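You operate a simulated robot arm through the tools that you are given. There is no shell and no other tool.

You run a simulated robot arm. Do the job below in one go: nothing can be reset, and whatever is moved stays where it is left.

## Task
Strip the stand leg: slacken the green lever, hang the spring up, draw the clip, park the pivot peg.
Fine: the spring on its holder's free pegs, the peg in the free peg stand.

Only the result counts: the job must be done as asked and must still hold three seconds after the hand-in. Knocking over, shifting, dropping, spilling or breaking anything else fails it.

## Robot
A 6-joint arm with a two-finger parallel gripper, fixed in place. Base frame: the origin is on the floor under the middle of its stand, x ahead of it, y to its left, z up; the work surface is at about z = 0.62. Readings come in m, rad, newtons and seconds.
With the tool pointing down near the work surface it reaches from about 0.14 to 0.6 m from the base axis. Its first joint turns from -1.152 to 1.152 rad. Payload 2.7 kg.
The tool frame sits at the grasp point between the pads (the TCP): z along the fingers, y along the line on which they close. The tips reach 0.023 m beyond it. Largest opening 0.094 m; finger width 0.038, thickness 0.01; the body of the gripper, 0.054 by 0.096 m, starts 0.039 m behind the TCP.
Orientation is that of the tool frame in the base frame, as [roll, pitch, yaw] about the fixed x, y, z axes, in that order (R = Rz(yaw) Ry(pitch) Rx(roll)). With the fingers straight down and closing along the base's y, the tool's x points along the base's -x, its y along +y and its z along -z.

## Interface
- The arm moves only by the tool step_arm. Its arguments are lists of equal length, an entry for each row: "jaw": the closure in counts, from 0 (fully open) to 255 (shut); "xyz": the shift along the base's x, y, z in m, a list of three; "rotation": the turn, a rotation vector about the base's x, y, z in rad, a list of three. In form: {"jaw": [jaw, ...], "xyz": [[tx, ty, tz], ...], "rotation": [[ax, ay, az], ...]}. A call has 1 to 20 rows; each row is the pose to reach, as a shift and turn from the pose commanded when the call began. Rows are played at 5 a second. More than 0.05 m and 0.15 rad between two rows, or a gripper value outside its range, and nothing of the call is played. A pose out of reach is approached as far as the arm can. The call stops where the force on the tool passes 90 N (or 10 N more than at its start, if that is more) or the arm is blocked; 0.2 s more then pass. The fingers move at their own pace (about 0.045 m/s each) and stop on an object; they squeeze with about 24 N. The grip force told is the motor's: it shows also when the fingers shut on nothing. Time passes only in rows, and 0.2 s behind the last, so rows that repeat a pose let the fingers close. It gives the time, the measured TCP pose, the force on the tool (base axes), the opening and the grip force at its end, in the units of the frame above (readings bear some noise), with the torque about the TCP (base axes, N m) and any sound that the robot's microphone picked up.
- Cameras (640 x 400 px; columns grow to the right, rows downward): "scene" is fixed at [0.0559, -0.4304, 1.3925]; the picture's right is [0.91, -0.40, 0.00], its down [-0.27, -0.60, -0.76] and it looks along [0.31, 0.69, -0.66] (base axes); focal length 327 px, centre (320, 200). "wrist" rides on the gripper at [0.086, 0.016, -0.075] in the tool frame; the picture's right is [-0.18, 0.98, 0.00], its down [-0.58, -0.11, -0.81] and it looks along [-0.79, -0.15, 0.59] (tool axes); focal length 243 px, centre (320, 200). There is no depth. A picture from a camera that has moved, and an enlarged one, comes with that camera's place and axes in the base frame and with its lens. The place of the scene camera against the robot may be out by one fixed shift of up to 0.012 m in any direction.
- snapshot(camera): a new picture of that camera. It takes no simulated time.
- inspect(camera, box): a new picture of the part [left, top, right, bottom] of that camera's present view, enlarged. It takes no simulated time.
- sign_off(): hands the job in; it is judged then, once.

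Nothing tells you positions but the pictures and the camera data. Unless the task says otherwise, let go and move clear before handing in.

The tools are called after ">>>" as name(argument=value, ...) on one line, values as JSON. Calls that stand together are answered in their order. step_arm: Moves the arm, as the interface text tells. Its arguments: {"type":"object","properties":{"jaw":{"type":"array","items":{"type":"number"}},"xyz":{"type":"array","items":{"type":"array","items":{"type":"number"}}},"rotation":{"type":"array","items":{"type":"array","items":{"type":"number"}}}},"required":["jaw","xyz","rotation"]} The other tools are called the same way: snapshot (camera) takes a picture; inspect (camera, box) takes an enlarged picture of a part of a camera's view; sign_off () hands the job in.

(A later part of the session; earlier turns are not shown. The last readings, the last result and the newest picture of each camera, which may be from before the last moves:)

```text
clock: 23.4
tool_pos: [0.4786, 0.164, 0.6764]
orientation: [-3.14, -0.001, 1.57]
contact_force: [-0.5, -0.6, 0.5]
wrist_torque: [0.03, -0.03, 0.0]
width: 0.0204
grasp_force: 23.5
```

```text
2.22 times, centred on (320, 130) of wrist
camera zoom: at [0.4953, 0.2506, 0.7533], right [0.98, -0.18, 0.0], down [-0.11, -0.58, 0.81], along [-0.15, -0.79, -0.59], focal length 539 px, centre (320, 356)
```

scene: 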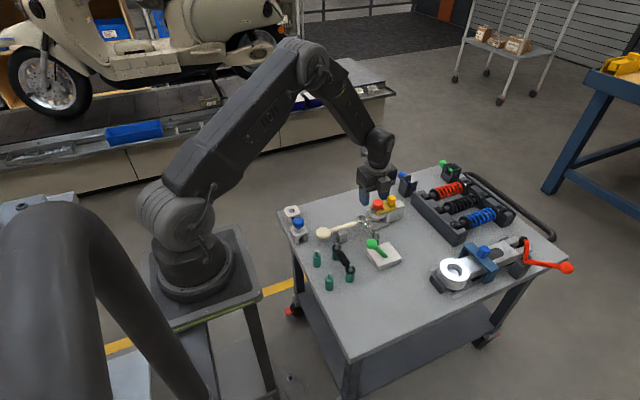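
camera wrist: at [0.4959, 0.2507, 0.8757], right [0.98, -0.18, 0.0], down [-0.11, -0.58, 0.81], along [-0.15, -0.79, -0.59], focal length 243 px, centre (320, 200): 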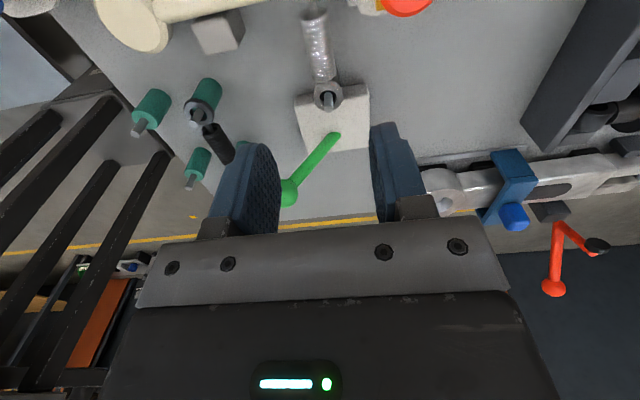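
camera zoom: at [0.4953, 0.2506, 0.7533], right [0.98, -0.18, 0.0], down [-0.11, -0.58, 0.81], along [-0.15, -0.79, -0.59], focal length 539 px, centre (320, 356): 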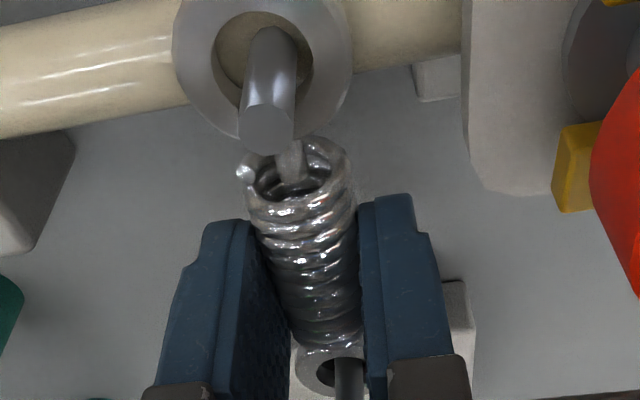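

Gripped at 20 mm width. Lifting straight up off the pins.

>>> step_arm(jaw=[255, 255, 255, 255, 255, 255], xyz=[[0, 0, 0.008], [0, 0, 0.016], [0, 0, 0.026], [0, 0, 0.04], [0, 0, 0.06], [0, 0, 0.06]], rotation=[[0, 0, 0], [0, 0, 0], [0, 0, 0], [0, 0, 0], [0, 0, 0], [0, 0, 0]])

>>> inspect(camera="wrist", box=[200, 40, 440, 220])

>>> inspect(camera="scene", box=[340, 170, 430, 260])

```text
clock: 24.8
tool_pos: [0.479, 0.163, 0.7378]
orientation: [-3.141, -0.001, 1.572]
contact_force: [0.1, -0.2, -1.2]
wrist_torque: [-0.02, -0.02, -0.03]
width: 0.0205
grasp_force: 24.2
```

```text
2.22 times, centred on (320, 130) of wrist
camera zoom: at [0.4956, 0.2509, 0.8135], right [0.98, -0.18, 0.0], down [-0.11, -0.58, 0.81], along [-0.15, -0.79, -0.59], focal length 539 px, centre (320, 356)
```

zoom: 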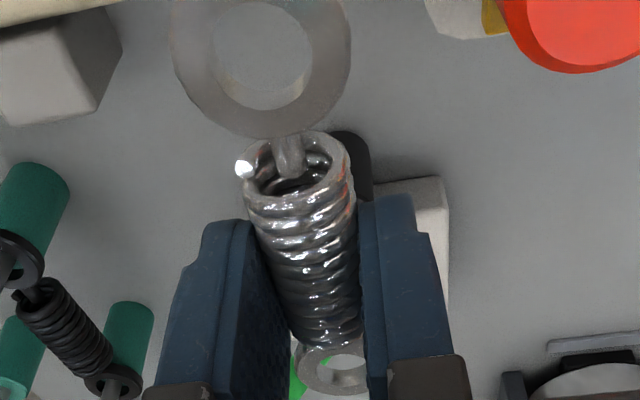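

```text
4.44 times, centred on (385, 215) of scene
camera zoom: at [0.056, -0.4304, 1.3925], right [0.91, -0.4, 0.0], down [-0.27, -0.6, -0.76], along [0.31, 0.69, -0.66], focal length 1454 px, centre (31, 133)
```

zoom: 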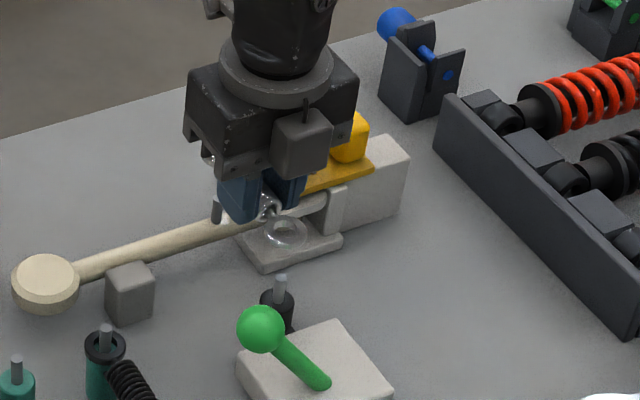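

The spring is clear of both pins and held level. I'll carry it high over to above the free teal pegs and line up visually.

>>> step_arm(jaw=[255, 255, 255, 255, 255, 255, 255, 255, 255, 255], xyz=[[0, 0, 0.025], [0, 0, 0.05], [-0.03, -0.0125, 0.05], [-0.065, -0.027, 0.05], [-0.1, -0.042, 0.05], [-0.135, -0.056, 0.05], [-0.165, -0.069, 0.05], [-0.1883, -0.0785, 0.04], [-0.1883, -0.0785, 0.01], [-0.1883, -0.0785, 0.01]], rotation=[[0, 0, 0], [0, 0, 0], [0, 0, 0], [0, 0, 0], [0, 0, 0], [0, 0, 0], [0, 0, 0], [0, 0, 0], [0, 0, 0], [0, 0, 0]])

>>> inspect(camera="wrist", box=[200, 20, 440, 220])

>>> inspect(camera="scene", box=[290, 210, 380, 300])

```text
clock: 27.0
tool_pos: [0.2916, 0.0863, 0.7475]
orientation: [-3.142, 0.0, 1.571]
contact_force: [0.0, 0.2, -1.9]
wrist_torque: [-0.04, -0.02, -0.01]
width: 0.0205
grasp_force: 23.3
```

```text
2.00 times, centred on (320, 120) of wrist
camera zoom: at [0.3077, 0.1732, 0.8236], right [0.98, -0.18, 0.0], down [-0.11, -0.58, 0.81], along [-0.15, -0.79, -0.59], focal length 485 px, centre (320, 360)
```

zoom: 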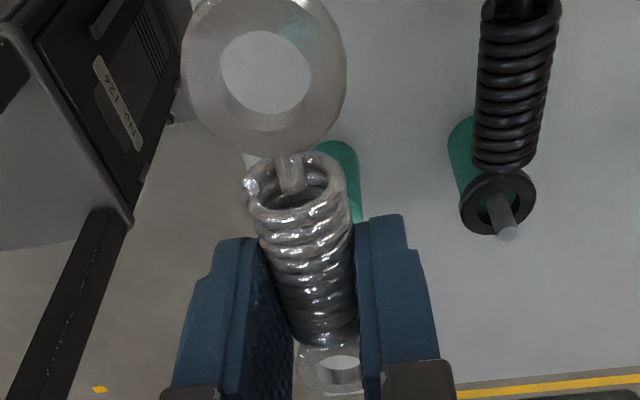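

```text
4.44 times, centred on (335, 255) of scene
camera zoom: at [0.0559, -0.4304, 1.3925], right [0.91, -0.4, 0.0], down [-0.27, -0.6, -0.76], along [0.31, 0.69, -0.66], focal length 1454 px, centre (253, -44)
```

zoom: 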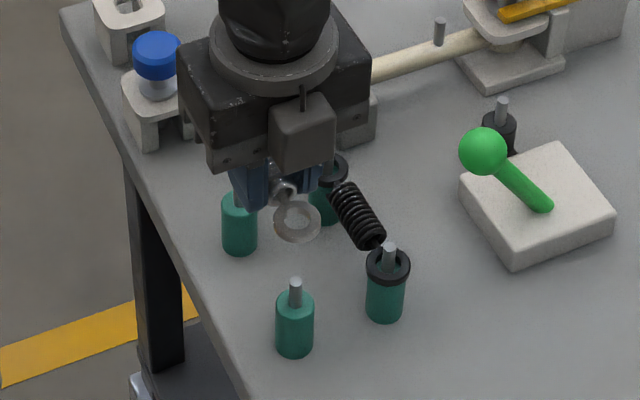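

>>> inspect(camera="wrist", box=[230, 0, 390, 100])

>>> inspect(camera="scene", box=[305, 225, 355, 285])

```text
4.00 times, centred on (310, 50) of wrist
camera zoom: at [0.3077, 0.1732, 0.8236], right [0.98, -0.18, 0.0], down [-0.11, -0.58, 0.81], along [-0.15, -0.79, -0.59], focal length 970 px, centre (360, 800)
```

zoom: 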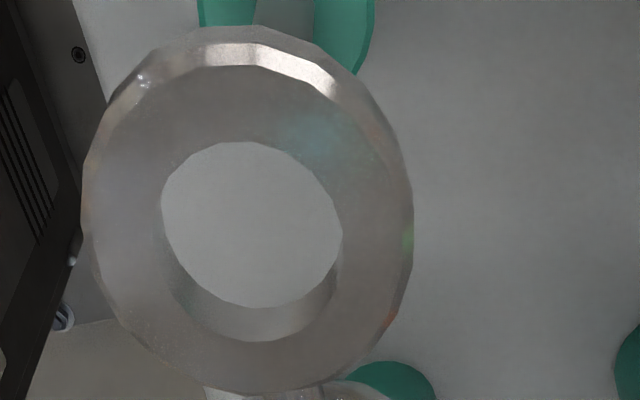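

```text
6.67 times, centred on (330, 255) of scene
camera zoom: at [0.0559, -0.4304, 1.3925], right [0.91, -0.4, 0.0], down [-0.27, -0.6, -0.76], along [0.31, 0.69, -0.66], focal length 2180 px, centre (253, -167)
```

zoom: 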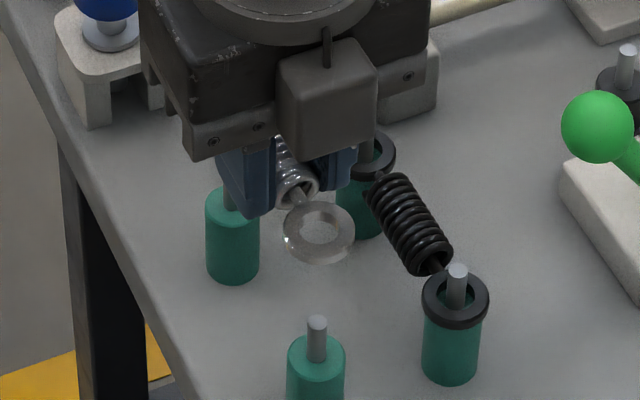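

From the pictures, the rings sit about 4 mm too far in +y relative to the pegs. I'll correct by that and lower to just above the pin tips, then check again.

>>> step_arm(jaw=[255, 255, 255, 255], xyz=[[-0.001, -0.004, -0.005], [-0.001, -0.004, -0.02], [-0.001, -0.004, -0.035], [-0.001, -0.004, -0.035]], rotation=[[0, 0, 0], [0, 0, 0], [0, 0, 0], [0, 0, 0]])

>>> inspect(camera="wrist", box=[230, 0, 390, 100])

>>> inspect(camera="scene", box=[305, 225, 355, 285])

>>> snapshot(camera="wrist")

```text
clock: 28.0
tool_pos: [0.289, 0.0816, 0.7128]
orientation: [-3.141, -0.001, 1.572]
contact_force: [0.9, 0.8, -0.2]
wrist_torque: [-0.04, 0.03, 0.02]
width: 0.0204
grasp_force: 24.6
```

```text
4.00 times, centred on (310, 50) of wrist
camera zoom: at [0.3063, 0.169, 0.7887], right [0.98, -0.18, 0.0], down [-0.11, -0.58, 0.81], along [-0.15, -0.79, -0.59], focal length 970 px, centre (360, 800)
```

zoom: 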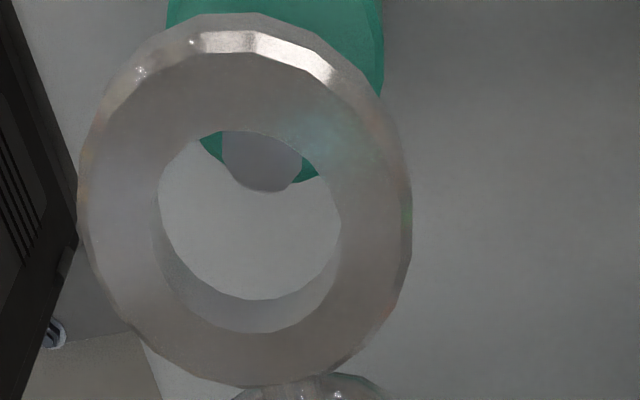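

```text
6.67 times, centred on (330, 255) of scene
camera zoom: at [0.056, -0.4304, 1.3925], right [0.91, -0.4, 0.0], down [-0.27, -0.6, -0.76], along [0.31, 0.69, -0.66], focal length 2180 px, centre (253, -167)
```

zoom: 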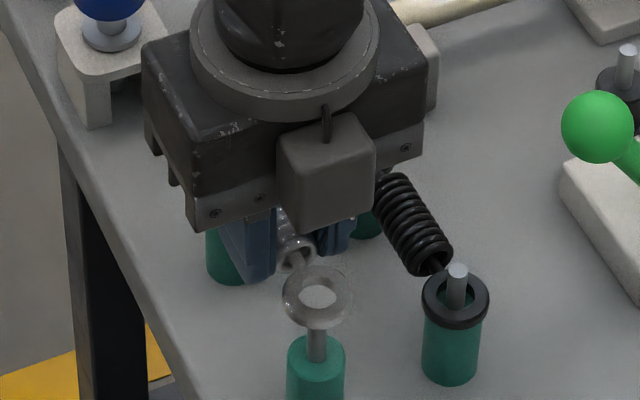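

```text
taken
camera wrist: at [0.3063, 0.169, 0.7887], right [0.98, -0.18, 0.0], down [-0.11, -0.58, 0.81], along [-0.15, -0.79, -0.59], focal length 243 px, centre (320, 200)
```

wrist: 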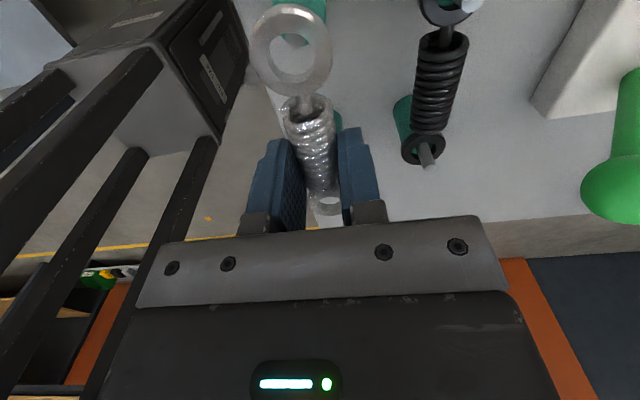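

Both rings are now centred over their pins within about 1 mm. Lowering onto the pegs.

>>> step_arm(jaw=[255, 255, 255, 255, 255], xyz=[[0, 0, -0.01], [0, 0, -0.02], [0, 0, -0.028], [0, 0, -0.034], [0, 0, -0.034]], rotation=[[0, 0, 0], [0, 0, 0], [0, 0, 0], [0, 0, 0], [0, 0, 0]])

>>> inspect(camera="wrist", box=[230, 0, 390, 100])

>>> inspect(camera="scene", box=[305, 235, 355, 295])

```text
clock: 29.2
tool_pos: [0.2905, 0.0807, 0.6781]
orientation: [-3.141, 0.001, 1.57]
contact_force: [-0.4, 0.3, -0.3]
wrist_torque: [-0.04, -0.01, 0.01]
width: 0.0204
grasp_force: 23.9
```

```text
4.00 times, centred on (310, 50) of wrist
camera zoom: at [0.3065, 0.1685, 0.7546], right [0.98, -0.18, 0.0], down [-0.11, -0.58, 0.81], along [-0.15, -0.79, -0.59], focal length 970 px, centre (360, 800)
```

zoom: 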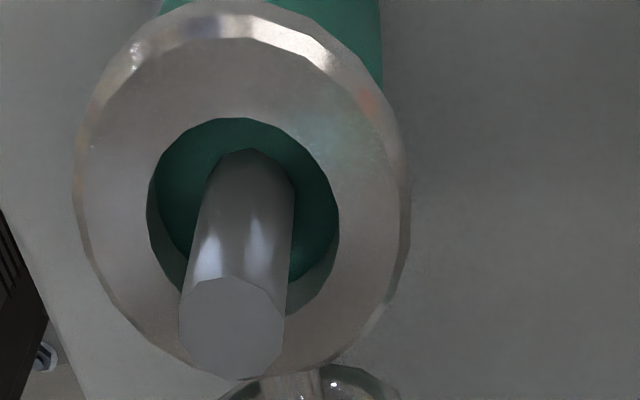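

```text
6.67 times, centred on (330, 265) of scene
camera zoom: at [0.056, -0.4304, 1.3925], right [0.91, -0.4, 0.0], down [-0.27, -0.6, -0.76], along [0.31, 0.69, -0.66], focal length 2180 px, centre (253, -233)
```

zoom: 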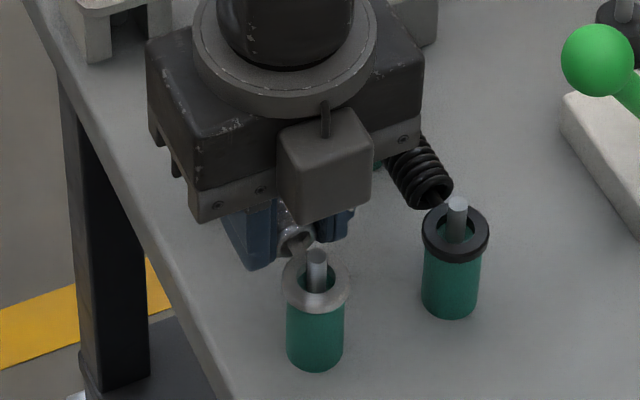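

Both rings are threaded on the pins. Lowering a little more until it seats.

>>> step_arm(jaw=[255, 255, 255], xyz=[[0, 0, -0.0015], [0, 0, -0.003], [0, 0, -0.003]], rotation=[[0, 0, 0], [0, 0, 0], [0, 0, 0]])

>>> inspect(camera="scene", box=[305, 235, 355, 295])

```text
clock: 30.0
tool_pos: [0.2896, 0.0806, 0.6764]
orientation: [-3.142, 0.0, 1.572]
contact_force: [-2.7, -1.2, 17.2]
wrist_torque: [0.19, 0.03, 0.33]
width: 0.0205
grasp_force: 24.1
```

```text
6.67 times, centred on (330, 265) of scene
camera zoom: at [0.0558, -0.4305, 1.3925], right [0.91, -0.4, 0.0], down [-0.27, -0.6, -0.76], along [0.31, 0.69, -0.66], focal length 2180 px, centre (253, -233)
```

zoom: 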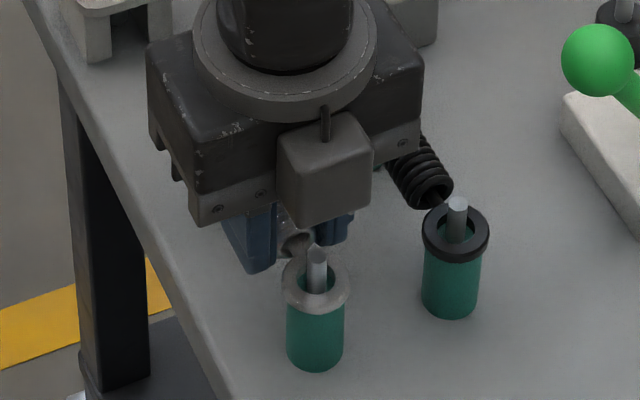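

It is seated (17 N upward). I'll relieve the pressure, open, and rise.

>>> step_arm(jaw=[255, 255, 180, 119, 119, 119, 119, 119], xyz=[[0, 0, 0.0015], [0, 0, 0.0015], [0, 0, 0.0015], [0, 0, 0.0015], [0, 0, 0.0015], [0, 0, 0.03], [0, 0, 0.07], [0, 0, 0.07]], rotation=[[0, 0, 0], [0, 0, 0], [0, 0, 0], [0, 0, 0], [0, 0, 0], [0, 0, 0], [0, 0, 0], [0, 0, 0]])

>>> snapshot(camera="wrist")

>>> inspect(camera="scene", box=[290, 215, 380, 305])

```text
clock: 31.8
tool_pos: [0.2909, 0.0811, 0.7462]
orientation: [-3.141, 0.0, 1.57]
contact_force: [-0.6, 0.2, -0.7]
wrist_torque: [0.01, -0.02, -0.03]
width: 0.0501
grasp_force: 0.1
```

```text
taken
camera wrist: at [0.3068, 0.1692, 0.8213], right [0.98, -0.18, 0.0], down [-0.11, -0.58, 0.81], along [-0.15, -0.79, -0.59], focal length 243 px, centre (320, 200)
```

wrist: 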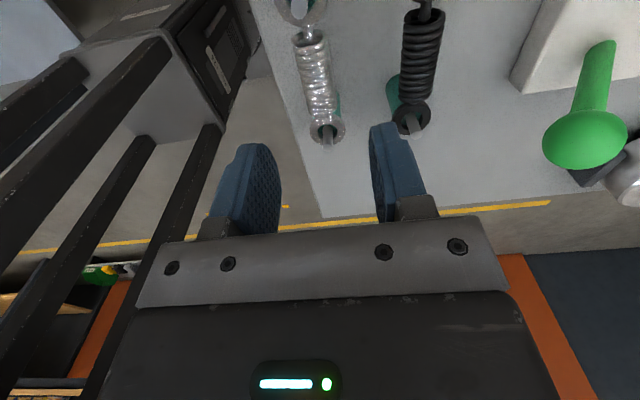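

```text
4.44 times, centred on (335, 260) of scene
camera zoom: at [0.0559, -0.4304, 1.3925], right [0.91, -0.4, 0.0], down [-0.27, -0.6, -0.76], along [0.31, 0.69, -0.66], focal length 1454 px, centre (253, -67)
```

zoom: 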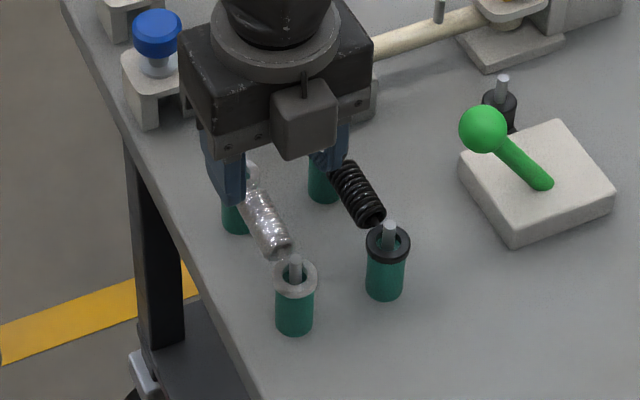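

The spring hangs on both free pegs. Now I'll rise, rotate back, and look closely at the clip and pivot peg.

>>> step_arm(jaw=[119, 119, 119, 60, 0, 0, 0, 0, 0, 0, 0, 0, 0, 0, 0], xyz=[[0, 0, 0.03], [0, 0, 0.06], [0.015, 0.01, 0.075], [0.03, 0.02, 0.085], [0.045, 0.03, 0.09], [0.06, 0.04, 0.09], [0.075, 0.05, 0.09], [0.09, 0.06, 0.09], [0.105, 0.075, 0.09], [0.12, 0.09, 0.09], [0.135, 0.1, 0.09], [0.15, 0.11, 0.09], [0.165, 0.12, 0.09], [0.17, 0.12, 0.09], [0.17, 0.12, 0.09]], rotation=[[0, 0, 0], [0, 0, 0.131], [0, 0, 0.262], [0, 0, 0.393], [0, 0, 0.524], [0, 0, 0.654], [0, 0, 0.785], [0, 0, 0.916], [0, 0, 1.047], [0, 0, 1.178], [0, 0, 1.309], [0, 0, 1.44], [0, 0, 1.5708], [0, 0, 1.5708], [0, 0, 1.5708]])

>>> snapshot(camera="wrist")

>>> inspect(camera="wrist", box=[270, 110, 420, 220])

>>> inspect(camera="scene", box=[355, 185, 415, 235])

```text
clock: 35.0
tool_pos: [0.4605, 0.2008, 0.8354]
orientation: [3.141, 0.001, -3.14]
contact_force: [-0.2, -1.0, 0.2]
wrist_torque: [0.01, 0.03, 0.02]
width: 0.0937
grasp_force: 0.1
```

```text
taken
camera wrist: at [0.3744, 0.2184, 0.9116], right [0.18, 0.98, 0.0], down [0.58, -0.11, 0.81], along [0.79, -0.15, -0.59], focal length 243 px, centre (320, 200)
```

wrist: 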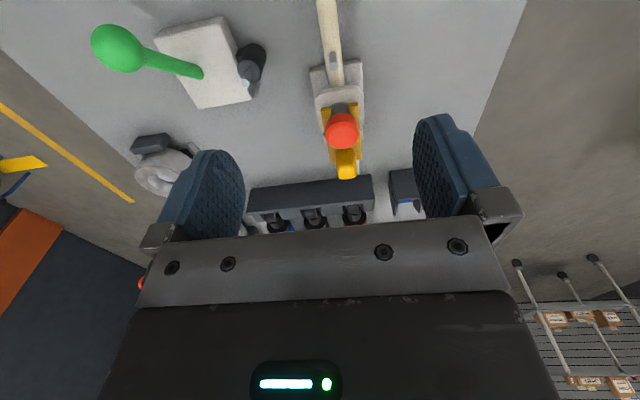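

```text
3.64 times, centred on (345, 165) of wrist
camera zoom: at [0.3744, 0.2184, 0.9116], right [0.18, 0.98, 0.0], down [0.58, -0.11, 0.81], along [0.79, -0.15, -0.59], focal length 882 px, centre (229, 327)
```

zoom: 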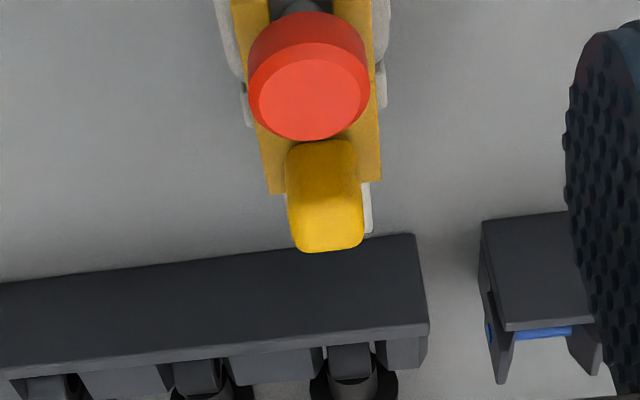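

```text
8.00 times, centred on (385, 210) of scene
camera zoom: at [0.056, -0.4304, 1.3925], right [0.91, -0.4, 0.0], down [-0.27, -0.6, -0.76], along [0.31, 0.69, -0.66], focal length 2616 px, centre (-200, 120)
```

zoom: 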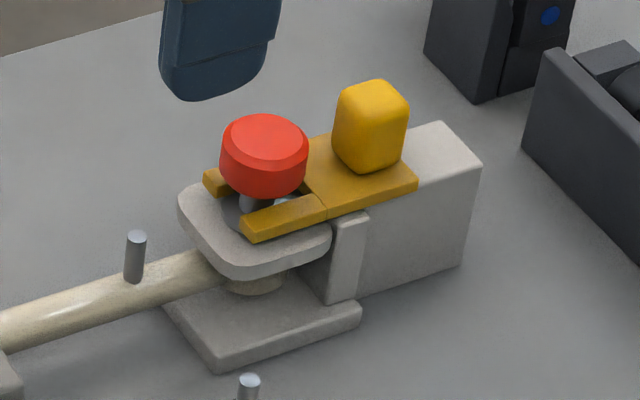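

The clip's tab top is at about (0.584, 0.212, 0.722) with the fork around the peg neck under the red head; it must be pulled toward +x. I'll test how far the arm reaches there with the tool vertical, staying above everything.

>>> step_arm(jaw=[100, 100, 100, 100, 100, 100], xyz=[[0.04, 0.004, -0.01], [0.08, 0.008, -0.03], [0.12, 0.012, -0.05], [0.15, 0.012, -0.06], [0.165, 0.012, -0.066], [0.165, 0.012, -0.066]], rotation=[[0, 0, 0], [0, 0, 0], [0, 0, 0], [0, 0, 0], [0, 0, 0], [0, 0, 0]])

>>> snapshot(camera="wrist")

>>> snapshot(camera="scene")

```text
clock: 36.4
tool_pos: [0.6011, 0.2063, 0.7762]
orientation: [3.14, 0.001, 3.141]
contact_force: [0.3, -0.7, 0.2]
wrist_torque: [0.04, 0.03, -0.01]
width: 0.0573
grasp_force: 0.0
out of reach, approached as far as the arm can: row 4, 5, 6
```

```text
taken
camera wrist: at [0.5154, 0.2238, 0.8516], right [0.18, 0.98, 0.0], down [0.58, -0.11, 0.81], along [0.79, -0.15, -0.59], focal length 243 px, centre (320, 200)
```

wrist: 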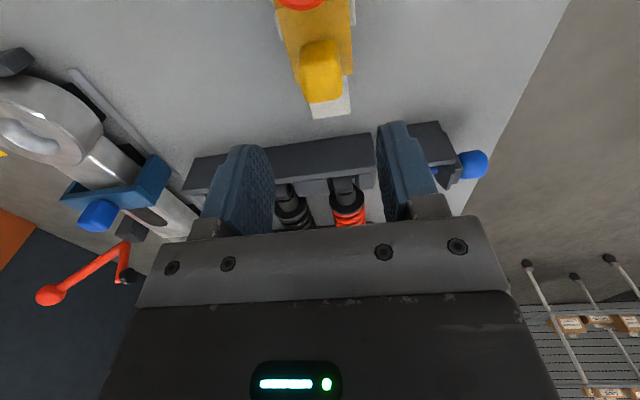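

```text
taken
```

scene: 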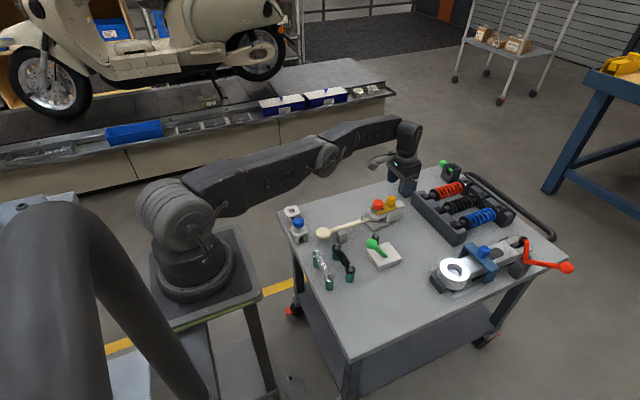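

Vertical reach ends about 0.635 m out, not enough to pull the clip clear, so I'll tilt the tool outward about 22° for the pull. First I back off a bit to re-establish a known commanded pose.

>>> step_arm(jaw=[100, 100, 100], xyz=[[-0.03, 0, 0.01], [-0.06, 0, 0.02], [-0.06, 0, 0.02]], rotation=[[0, 0, 0], [0, 0, 0], [0, 0, 0]])

```text
clock: 37.2
tool_pos: [0.5419, 0.2068, 0.7969]
orientation: [3.142, 0.002, -3.14]
contact_force: [-0.1, -0.1, 0.3]
wrist_torque: [-0.02, -0.01, 0.02]
width: 0.0572
grasp_force: 0.0
```

>>> step_arm(jaw=[100, 100, 100, 100, 100], xyz=[[0.015, 0.002, 0.0], [0.03, 0.004, -0.01], [0.043, 0.0055, -0.015], [0.043, 0.0055, -0.015], [0.043, 0.0055, -0.015]], rotation=[[0, -0.13, 0], [0, -0.26, 0], [0, -0.384, 0], [0, -0.384, 0], [0, -0.384, 0]])

>>> snapshot(camera="wrist")

>>> inspect(camera="scene", box=[340, 150, 440, 250])

```text
clock: 38.4
tool_pos: [0.5853, 0.2119, 0.7811]
orientation: [-3.142, 0.385, -3.14]
contact_force: [-0.3, 0.1, 0.4]
wrist_torque: [0.01, -0.03, 0.02]
width: 0.057
grasp_force: 0.0
```

```text
taken
camera wrist: at [0.4768, 0.2296, 0.8195], right [0.17, 0.98, 0.07], down [0.24, -0.11, 0.97], along [0.96, -0.15, -0.25], focal length 243 px, centre (320, 200)
```

wrist: 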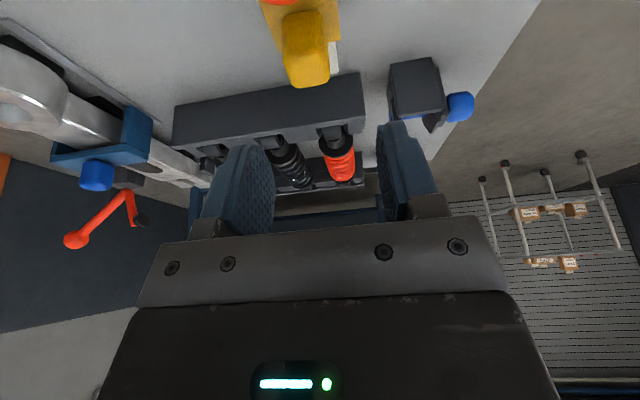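

```text
4.00 times, centred on (390, 200) of scene
camera zoom: at [0.056, -0.4304, 1.3925], right [0.91, -0.4, 0.0], down [-0.27, -0.6, -0.76], along [0.31, 0.69, -0.66], focal length 1308 px, centre (40, 200)
```

zoom: 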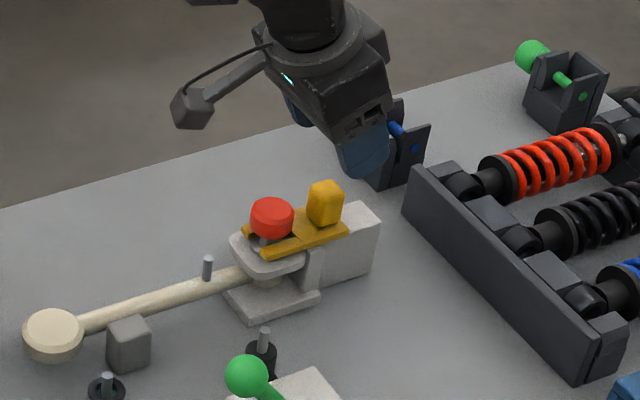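

>>> inspect(camera="wrist", box=[230, 0, 390, 110])

```text
3.64 times, centred on (310, 55) of wrist
camera zoom: at [0.4768, 0.2296, 0.8195], right [0.17, 0.98, 0.07], down [0.24, -0.11, 0.97], along [0.96, -0.15, -0.25], focal length 882 px, centre (356, 727)
```

zoom: 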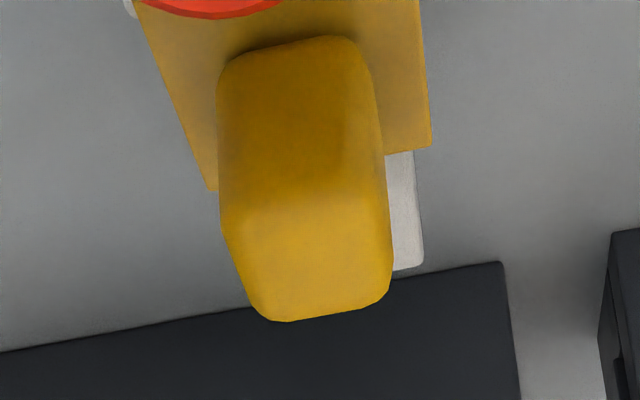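

The tilted pose reaches well. The tab spans x≈0.574–0.594, y≈0.200–0.224; I'll lower the fingers astride it, keeping tips just above the plate.

>>> step_arm(jaw=[100, 100, 100, 100], xyz=[[-0.003, 0, -0.02], [-0.0054, 0, -0.04], [-0.0054, 0, -0.0597], [-0.0054, 0, -0.0597]], rotation=[[0, 0, 0], [0, 0, 0], [0, 0, 0], [0, 0, 0]])

>>> snapshot(camera="wrist")

>>> inspect(camera="scene", box=[350, 170, 420, 240])

```text
clock: 39.4
tool_pos: [0.5786, 0.2126, 0.7212]
orientation: [-3.141, 0.383, 3.141]
contact_force: [-0.4, 0.3, -0.5]
wrist_torque: [0.01, 0.03, -0.01]
width: 0.057
grasp_force: 0.0
```

```text
taken
camera wrist: at [0.4713, 0.2299, 0.7593], right [0.17, 0.98, 0.07], down [0.24, -0.11, 0.97], along [0.96, -0.15, -0.25], focal length 243 px, centre (320, 200)
```

wrist: 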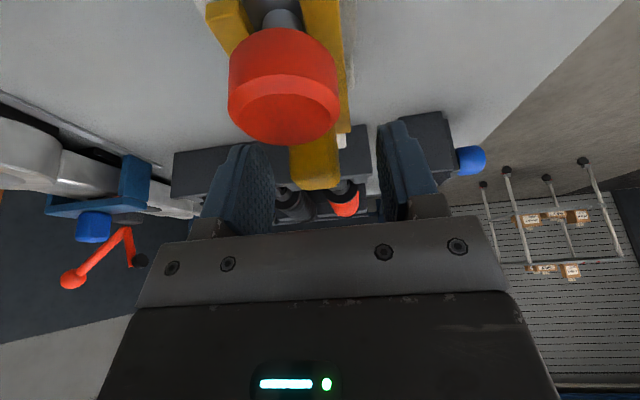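

```text
5.71 times, centred on (385, 205) of scene
camera zoom: at [0.0559, -0.4304, 1.3925], right [0.91, -0.4, 0.0], down [-0.27, -0.6, -0.76], along [0.31, 0.69, -0.66], focal length 1869 px, centre (-51, 171)
```

zoom: 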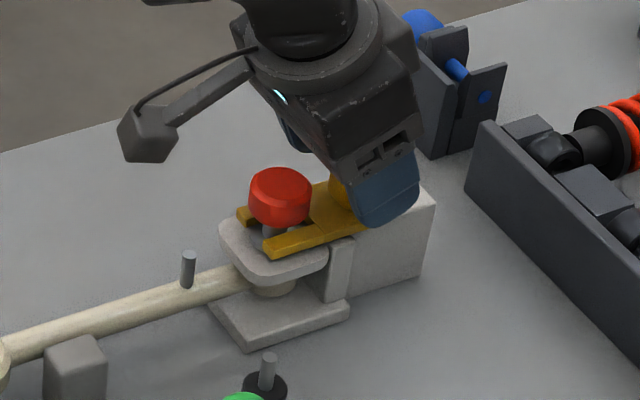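

>>> step_arm(jaw=[255, 255, 255, 255], xyz=[[0, 0, 0], [0, 0, 0], [0, 0, 0], [0, 0, 0]], rotation=[[0, 0, 0], [0, 0, 0], [0, 0, 0], [0, 0, 0]])

>>> inspect(camera="scene", box=[350, 170, 420, 240])

>>> inspect(camera="wrist", box=[200, 0, 440, 220])

```text
clock: 40.4
tool_pos: [0.5794, 0.2106, 0.7213]
orientation: [-3.14, 0.382, 3.139]
contact_force: [0.9, -22.6, 4.8]
wrist_torque: [0.03, 0.14, 0.48]
width: 0.0236
grasp_force: 45.4
```

```text
5.71 times, centred on (385, 205) of scene
camera zoom: at [0.0558, -0.4309, 1.3924], right [0.91, -0.4, 0.0], down [-0.27, -0.6, -0.76], along [0.31, 0.69, -0.65], focal length 1869 px, centre (-51, 171)
```

zoom: 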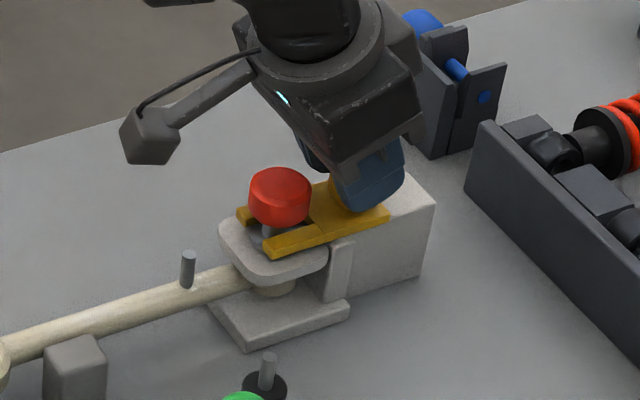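

```text
1.82 times, centred on (320, 110) of wrist
camera zoom: at [0.4715, 0.2277, 0.7594], right [0.17, 0.98, 0.07], down [0.24, -0.11, 0.97], along [0.96, -0.15, -0.25], focal length 441 px, centre (320, 364)
```

zoom: 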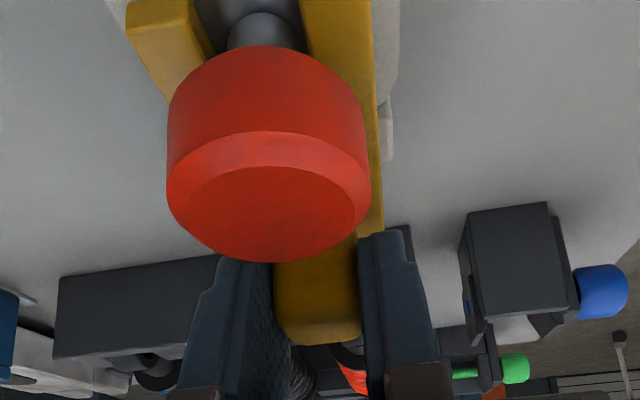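

Gripped (23.6 mm). There is a sideways load from a ~2–3 mm offset, so I'll ease −y and start pulling along +x.

>>> step_arm(jaw=[255, 255, 255, 255], xyz=[[0, -0.002, 0], [0.0, -0.002, 0], [0.004, -0.002, 0], [0.008, -0.002, 0]], rotation=[[0, 0, 0], [0, 0, 0], [0, 0, 0], [0, 0, 0]])

>>> inspect(camera="scene", box=[350, 170, 420, 240])

```text
clock: 41.4
tool_pos: [0.5869, 0.2098, 0.7214]
orientation: [-3.14, 0.381, 3.141]
contact_force: [-1.0, -15.0, 1.4]
wrist_torque: [-0.17, 0.18, -0.06]
width: 0.0241
grasp_force: 44.9
```

```text
5.71 times, centred on (385, 205) of scene
camera zoom: at [0.0559, -0.4307, 1.3924], right [0.91, -0.4, 0.0], down [-0.27, -0.6, -0.76], along [0.31, 0.69, -0.65], focal length 1869 px, centre (-51, 171)
```

zoom: 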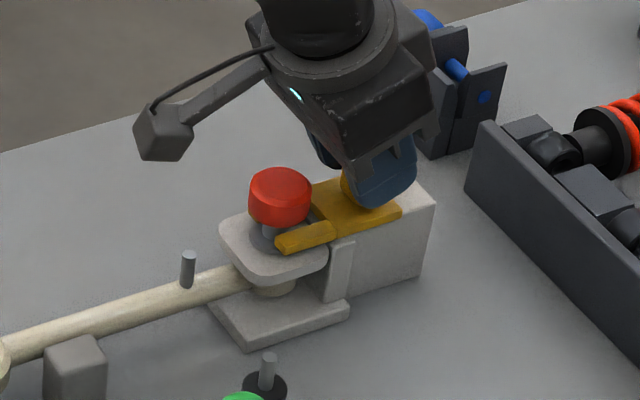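

The clip slides freely along +x. Continuing the pull until the tines clear the peg.

>>> step_arm(jaw=[255, 255, 255, 255, 255, 255], xyz=[[0.006, -0.0005, 0], [0.012, -0.001, 0], [0.018, -0.001, 0], [0.024, -0.001, 0], [0.03, -0.001, 0], [0.034, -0.001, 0]], rotation=[[0, 0, 0], [0, 0, 0], [0, 0, 0], [0, 0, 0], [0, 0, 0], [0, 0, 0]])

>>> inspect(camera="scene", box=[350, 170, 420, 240])

>>> inspect(camera="wrist", box=[200, 0, 440, 220])

```text
clock: 42.8
tool_pos: [0.6177, 0.2105, 0.7204]
orientation: [-3.138, 0.377, -3.139]
contact_force: [-35.6, -4.4, 9.3]
wrist_torque: [0.67, 0.44, -0.45]
width: 0.024
grasp_force: 45.3
```

```text
5.71 times, centred on (385, 205) of scene
camera zoom: at [0.0551, -0.4306, 1.3925], right [0.91, -0.4, 0.0], down [-0.26, -0.6, -0.76], along [0.31, 0.69, -0.65], focal length 1869 px, centre (-51, 171)
```

zoom: 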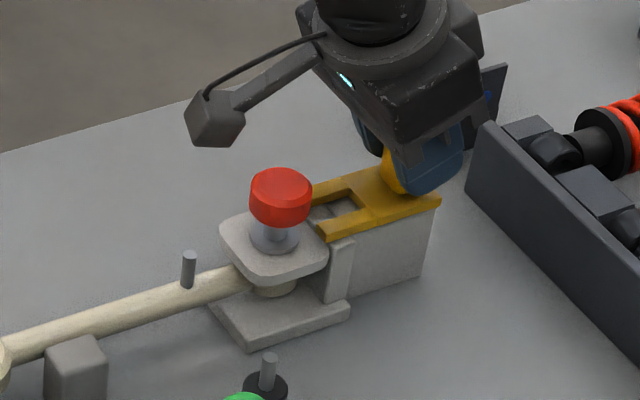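

```text
1.82 times, centred on (320, 110) of wrist
camera zoom: at [0.5104, 0.2274, 0.7587], right [0.17, 0.98, 0.07], down [0.25, -0.11, 0.96], along [0.95, -0.15, -0.26], focal length 441 px, centre (320, 364)
```

zoom: 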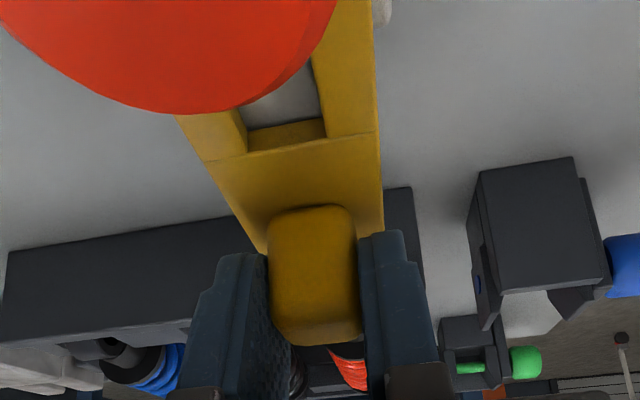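

The clip has come to a firm stop (−36 N) after ~37 mm, with its tines clear of the peg; it appears captive on its guide block. I'll relax the pull, release, and back off upward to check.

>>> step_arm(jaw=[255, 255, 180, 100, 100, 100], xyz=[[-0.003, 0, 0], [-0.003, 0, 0], [-0.003, 0, 0], [-0.003, 0, 0], [-0.003, 0, 0], [-0.003, 0, 0]], rotation=[[0, 0, 0], [0, 0, 0], [0, 0, 0], [0, 0, 0], [0, 0, 0], [0, 0, 0]])

>>> inspect(camera="scene", box=[350, 170, 420, 240])

```text
clock: 44.2
tool_pos: [0.6193, 0.2098, 0.7213]
orientation: [3.141, 0.383, 3.141]
contact_force: [0.3, 0.6, -0.3]
wrist_torque: [-0.04, 0.03, -0.03]
width: 0.0573
grasp_force: 0.0
```

```text
5.71 times, centred on (385, 205) of scene
camera zoom: at [0.0559, -0.4304, 1.3925], right [0.91, -0.4, 0.0], down [-0.27, -0.6, -0.76], along [0.31, 0.69, -0.66], focal length 1869 px, centre (-51, 171)
```

zoom: 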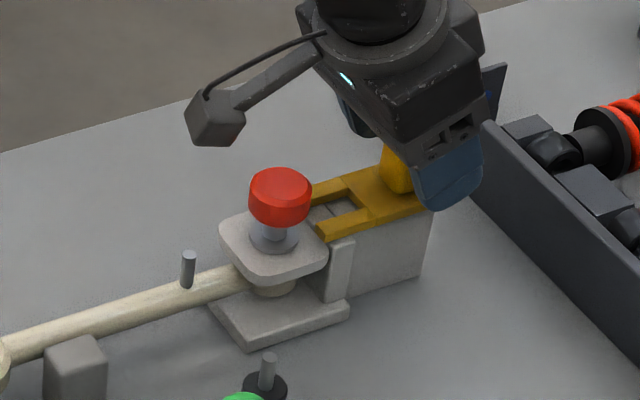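

The clip stays drawn with the tine tips at x≈0.554, behind the head. Rising, un-tilting, and moving back to view the peg from above.

>>> step_arm(jaw=[100, 100, 100, 100, 100, 100, 100, 100], xyz=[[0, 0, 0.03], [0, 0, 0.065], [-0.03, 0.001, 0.085], [-0.06, 0.002, 0.1], [-0.1, 0.002, 0.11], [-0.14, 0.002, 0.11], [-0.16, 0.002, 0.11], [-0.16, 0.002, 0.11]], rotation=[[0, 0, 0], [0, 0, 0], [0, 0.13, 0], [0, 0.26, 0], [0, 0.384, 0], [0, 0.384, 0], [0, 0.384, 0], [0, 0.384, 0]])

>>> snapshot(camera="wrist")

>>> inspect(camera="wrist", box=[270, 90, 420, 220])

>>> inspect(camera="scene", box=[350, 180, 410, 240])

```text
clock: 46.0
tool_pos: [0.458, 0.2105, 0.8327]
orientation: [-3.141, 0.001, -3.141]
contact_force: [0.1, 0.7, -0.8]
wrist_torque: [0.0, 0.02, 0.04]
width: 0.0568
grasp_force: 0.0
```

```text
taken
camera wrist: at [0.3726, 0.2288, 0.9076], right [0.18, 0.98, 0.0], down [0.58, -0.11, 0.81], along [0.79, -0.15, -0.59], focal length 243 px, centre (320, 200)
```

wrist: 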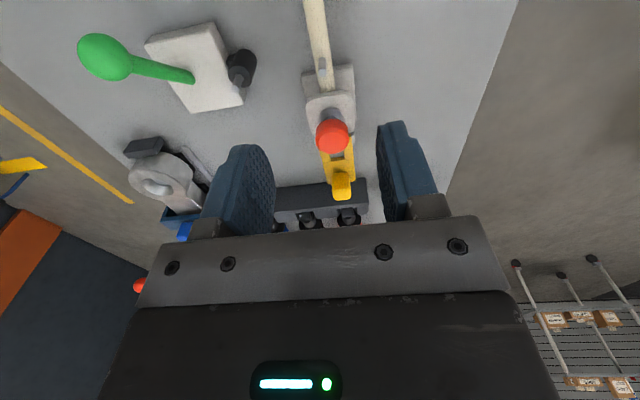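

```text
3.08 times, centred on (345, 155) of wrist
camera zoom: at [0.3726, 0.2288, 0.9076], right [0.18, 0.98, 0.0], down [0.58, -0.11, 0.81], along [0.79, -0.15, -0.59], focal length 746 px, centre (243, 338)
```

zoom: 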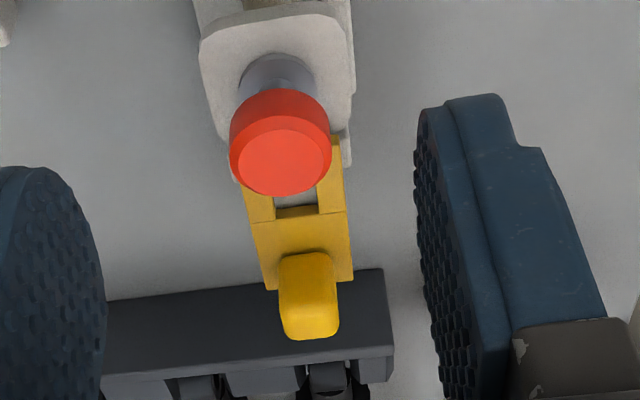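

```text
6.67 times, centred on (380, 210) of scene
camera zoom: at [0.0559, -0.4304, 1.3925], right [0.91, -0.4, 0.0], down [-0.27, -0.6, -0.76], along [0.31, 0.69, -0.66], focal length 2180 px, centre (-80, 133)
```

zoom: 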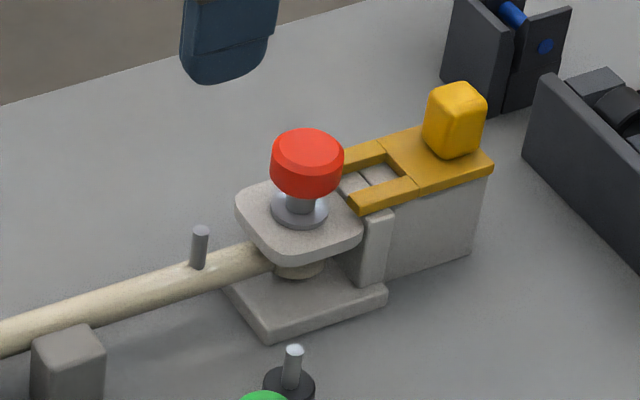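

The clip is fully drawn and the peg stands free with its collar on the bracket; head centre ≈(0.534, 0.212), top z≈0.717. Moving above it.

>>> step_arm(jaw=[100, 100, 100, 100], xyz=[[0.03, 0.001, -0.015], [0.055, 0.001, -0.03], [0.073, 0.001, -0.05], [0.073, 0.001, -0.05]], rotation=[[0, 0, 0], [0, 0, 0], [0, 0, 0], [0, 0, 0]])

>>> inspect(camera="wrist", box=[240, 0, 440, 220])

```text
clock: 47.0
tool_pos: [0.5315, 0.2128, 0.7801]
orientation: [3.139, -0.001, 3.141]
contact_force: [0.5, 0.8, 0.3]
wrist_torque: [0.01, 0.01, -0.03]
width: 0.0575
grasp_force: 0.1
```

```text
1.82 times, centred on (340, 110) of wrist
camera zoom: at [0.4452, 0.2294, 0.8566], right [0.18, 0.98, 0.0], down [0.58, -0.11, 0.81], along [0.79, -0.15, -0.59], focal length 441 px, centre (284, 364)
```

zoom: 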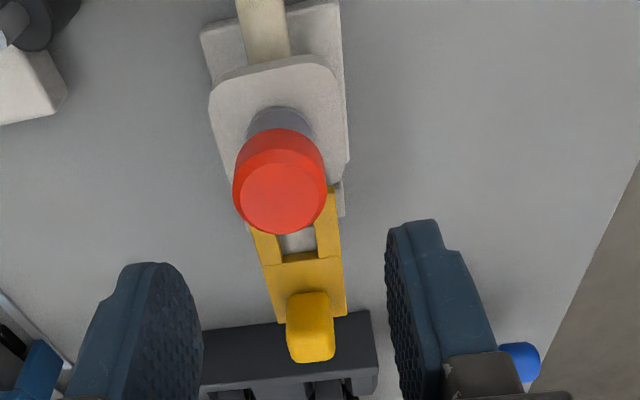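

>>> step_arm(jaw=[100, 100, 100, 100], xyz=[[0.0, 0, -0.025], [0.0005, 0, -0.05], [0.0005, 0, -0.069], [0.0005, 0, -0.069]], rotation=[[0, 0, 0], [0, 0, 0], [0, 0, 0], [0, 0, 0]])

>>> inspect(camera="scene", box=[350, 180, 410, 240])

>>> inspect(camera="wrist", box=[200, 20, 440, 220])

```text
clock: 48.0
tool_pos: [0.5325, 0.2127, 0.7118]
orientation: [3.142, 0.0, -3.141]
contact_force: [0.9, 0.3, 0.1]
wrist_torque: [0.02, 0.0, 0.02]
width: 0.0573
grasp_force: 0.1
```

```text
6.67 times, centred on (380, 210) of scene
camera zoom: at [0.0559, -0.4304, 1.3925], right [0.91, -0.4, 0.0], down [-0.27, -0.6, -0.76], along [0.31, 0.69, -0.66], focal length 2180 px, centre (-80, 133)
```

zoom: 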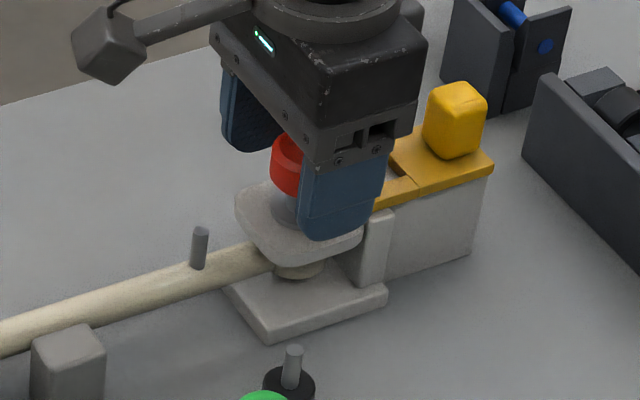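

```text
2.00 times, centred on (320, 120) of wrist
camera zoom: at [0.4453, 0.2305, 0.7875], right [0.18, 0.98, 0.0], down [0.58, -0.11, 0.81], along [0.79, -0.15, -0.59], focal length 485 px, centre (320, 360)
```

zoom: 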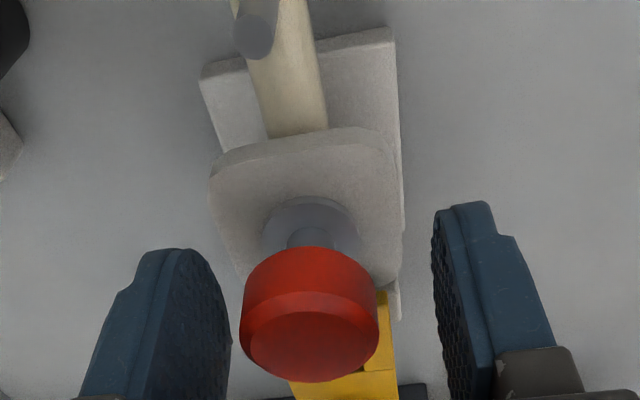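

>>> step_arm(jaw=[150, 200, 255, 255, 255], xyz=[[0, -0.001, 0], [0, -0.001, 0], [0, -0.001, 0], [0, -0.001, 0], [0, -0.001, 0]], rotation=[[0, 0, 0], [0, 0, 0], [0, 0, 0], [0, 0, 0], [0, 0, 0]])

>>> inspect(camera="wrist", box=[200, 20, 440, 220])

```text
clock: 49.2
tool_pos: [0.5323, 0.2117, 0.7122]
orientation: [-3.141, 0.0, -3.141]
contact_force: [0.1, -0.4, -0.2]
wrist_torque: [0.01, -0.02, -0.02]
width: 0.0332
grasp_force: 24.2
```

```text
2.00 times, centred on (320, 120) of wrist
camera zoom: at [0.4454, 0.229, 0.7881], right [0.18, 0.98, 0.0], down [0.58, -0.11, 0.81], along [0.79, -0.15, -0.59], focal length 485 px, centre (320, 360)
```

zoom: 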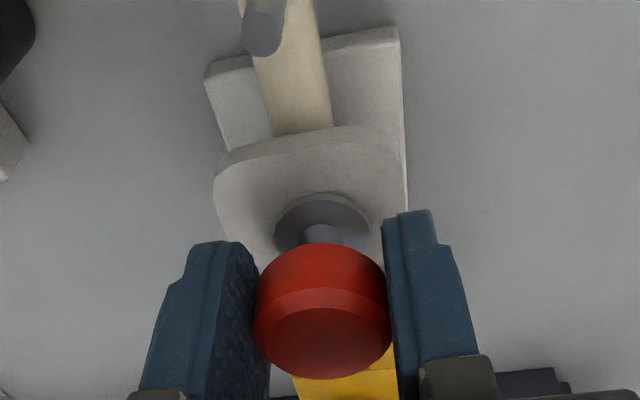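

Head gripped (33 mm) with no side load. Lifting straight up gently.

>>> step_arm(jaw=[255, 255, 255, 255], xyz=[[0, 0, 0.004], [0, 0, 0.008], [0, 0, 0.014], [0, 0, 0.02]], rotation=[[0, 0, 0], [0, 0, 0], [0, 0, 0], [0, 0, 0]])

>>> inspect(camera="scene", box=[350, 180, 410, 240])

```text
clock: 50.2
tool_pos: [0.5313, 0.2124, 0.733]
orientation: [-3.14, 0.0, 3.142]
contact_force: [0.2, -0.1, 0.1]
wrist_torque: [0.0, 0.01, -0.01]
width: 0.033
grasp_force: 23.9
```

```text
6.67 times, centred on (380, 210) of scene
camera zoom: at [0.056, -0.4304, 1.3925], right [0.91, -0.4, 0.0], down [-0.27, -0.6, -0.76], along [0.31, 0.69, -0.66], focal length 2180 px, centre (-80, 133)
```

zoom: 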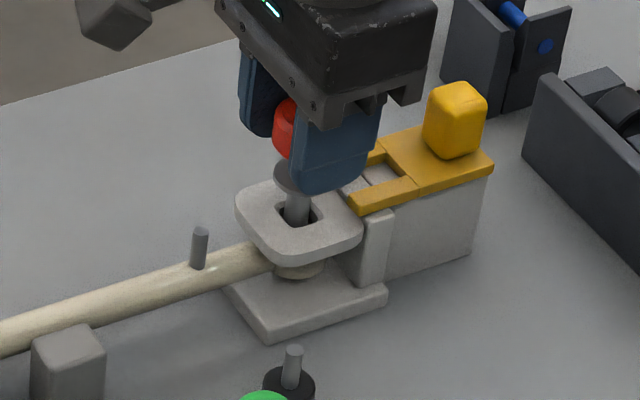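

The peg slides out freely. Continuing the lift until its tip is clear.

>>> step_arm(jaw=[255, 255, 255, 255, 255], xyz=[[0, 0, 0.012], [0, 0, 0.026], [0, 0, 0.045], [0, 0, 0.06], [0, 0, 0.06]], rotation=[[0, 0, 0], [0, 0, 0], [0, 0, 0], [0, 0, 0], [0, 0, 0]])

>>> inspect(camera="scene", box=[350, 170, 410, 240])

>>> inspect(camera="wrist", box=[200, 0, 440, 220])

```text
clock: 51.4
tool_pos: [0.532, 0.2122, 0.7935]
orientation: [-3.141, -0.001, -3.141]
contact_force: [0.5, 0.3, -1.0]
wrist_torque: [0.04, 0.02, 0.02]
width: 0.033
grasp_force: 24.0
```

```text
5.71 times, centred on (380, 205) of scene
camera zoom: at [0.056, -0.4304, 1.3925], right [0.91, -0.4, 0.0], down [-0.27, -0.6, -0.76], along [0.31, 0.69, -0.66], focal length 1869 px, centre (-23, 171)
```

zoom: 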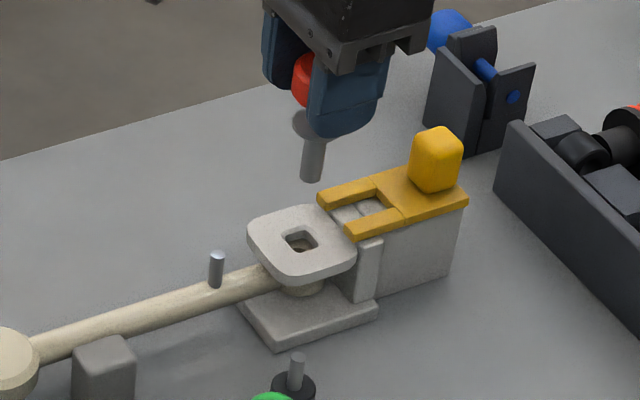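

```text
1.82 times, centred on (320, 110) of wrist
camera zoom: at [0.4456, 0.2289, 0.8685], right [0.18, 0.98, 0.0], down [0.58, -0.11, 0.81], along [0.79, -0.15, -0.59], focal length 441 px, centre (320, 364)
```

zoom: 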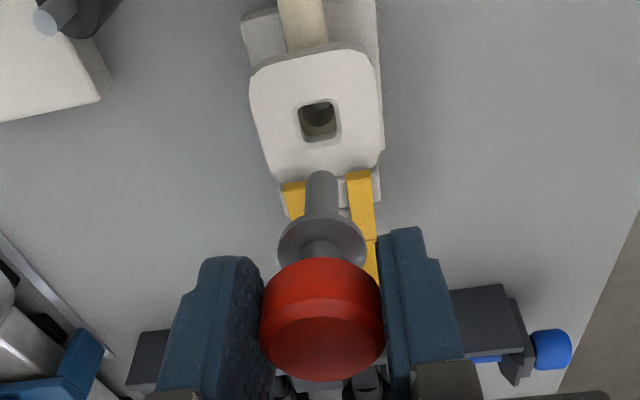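

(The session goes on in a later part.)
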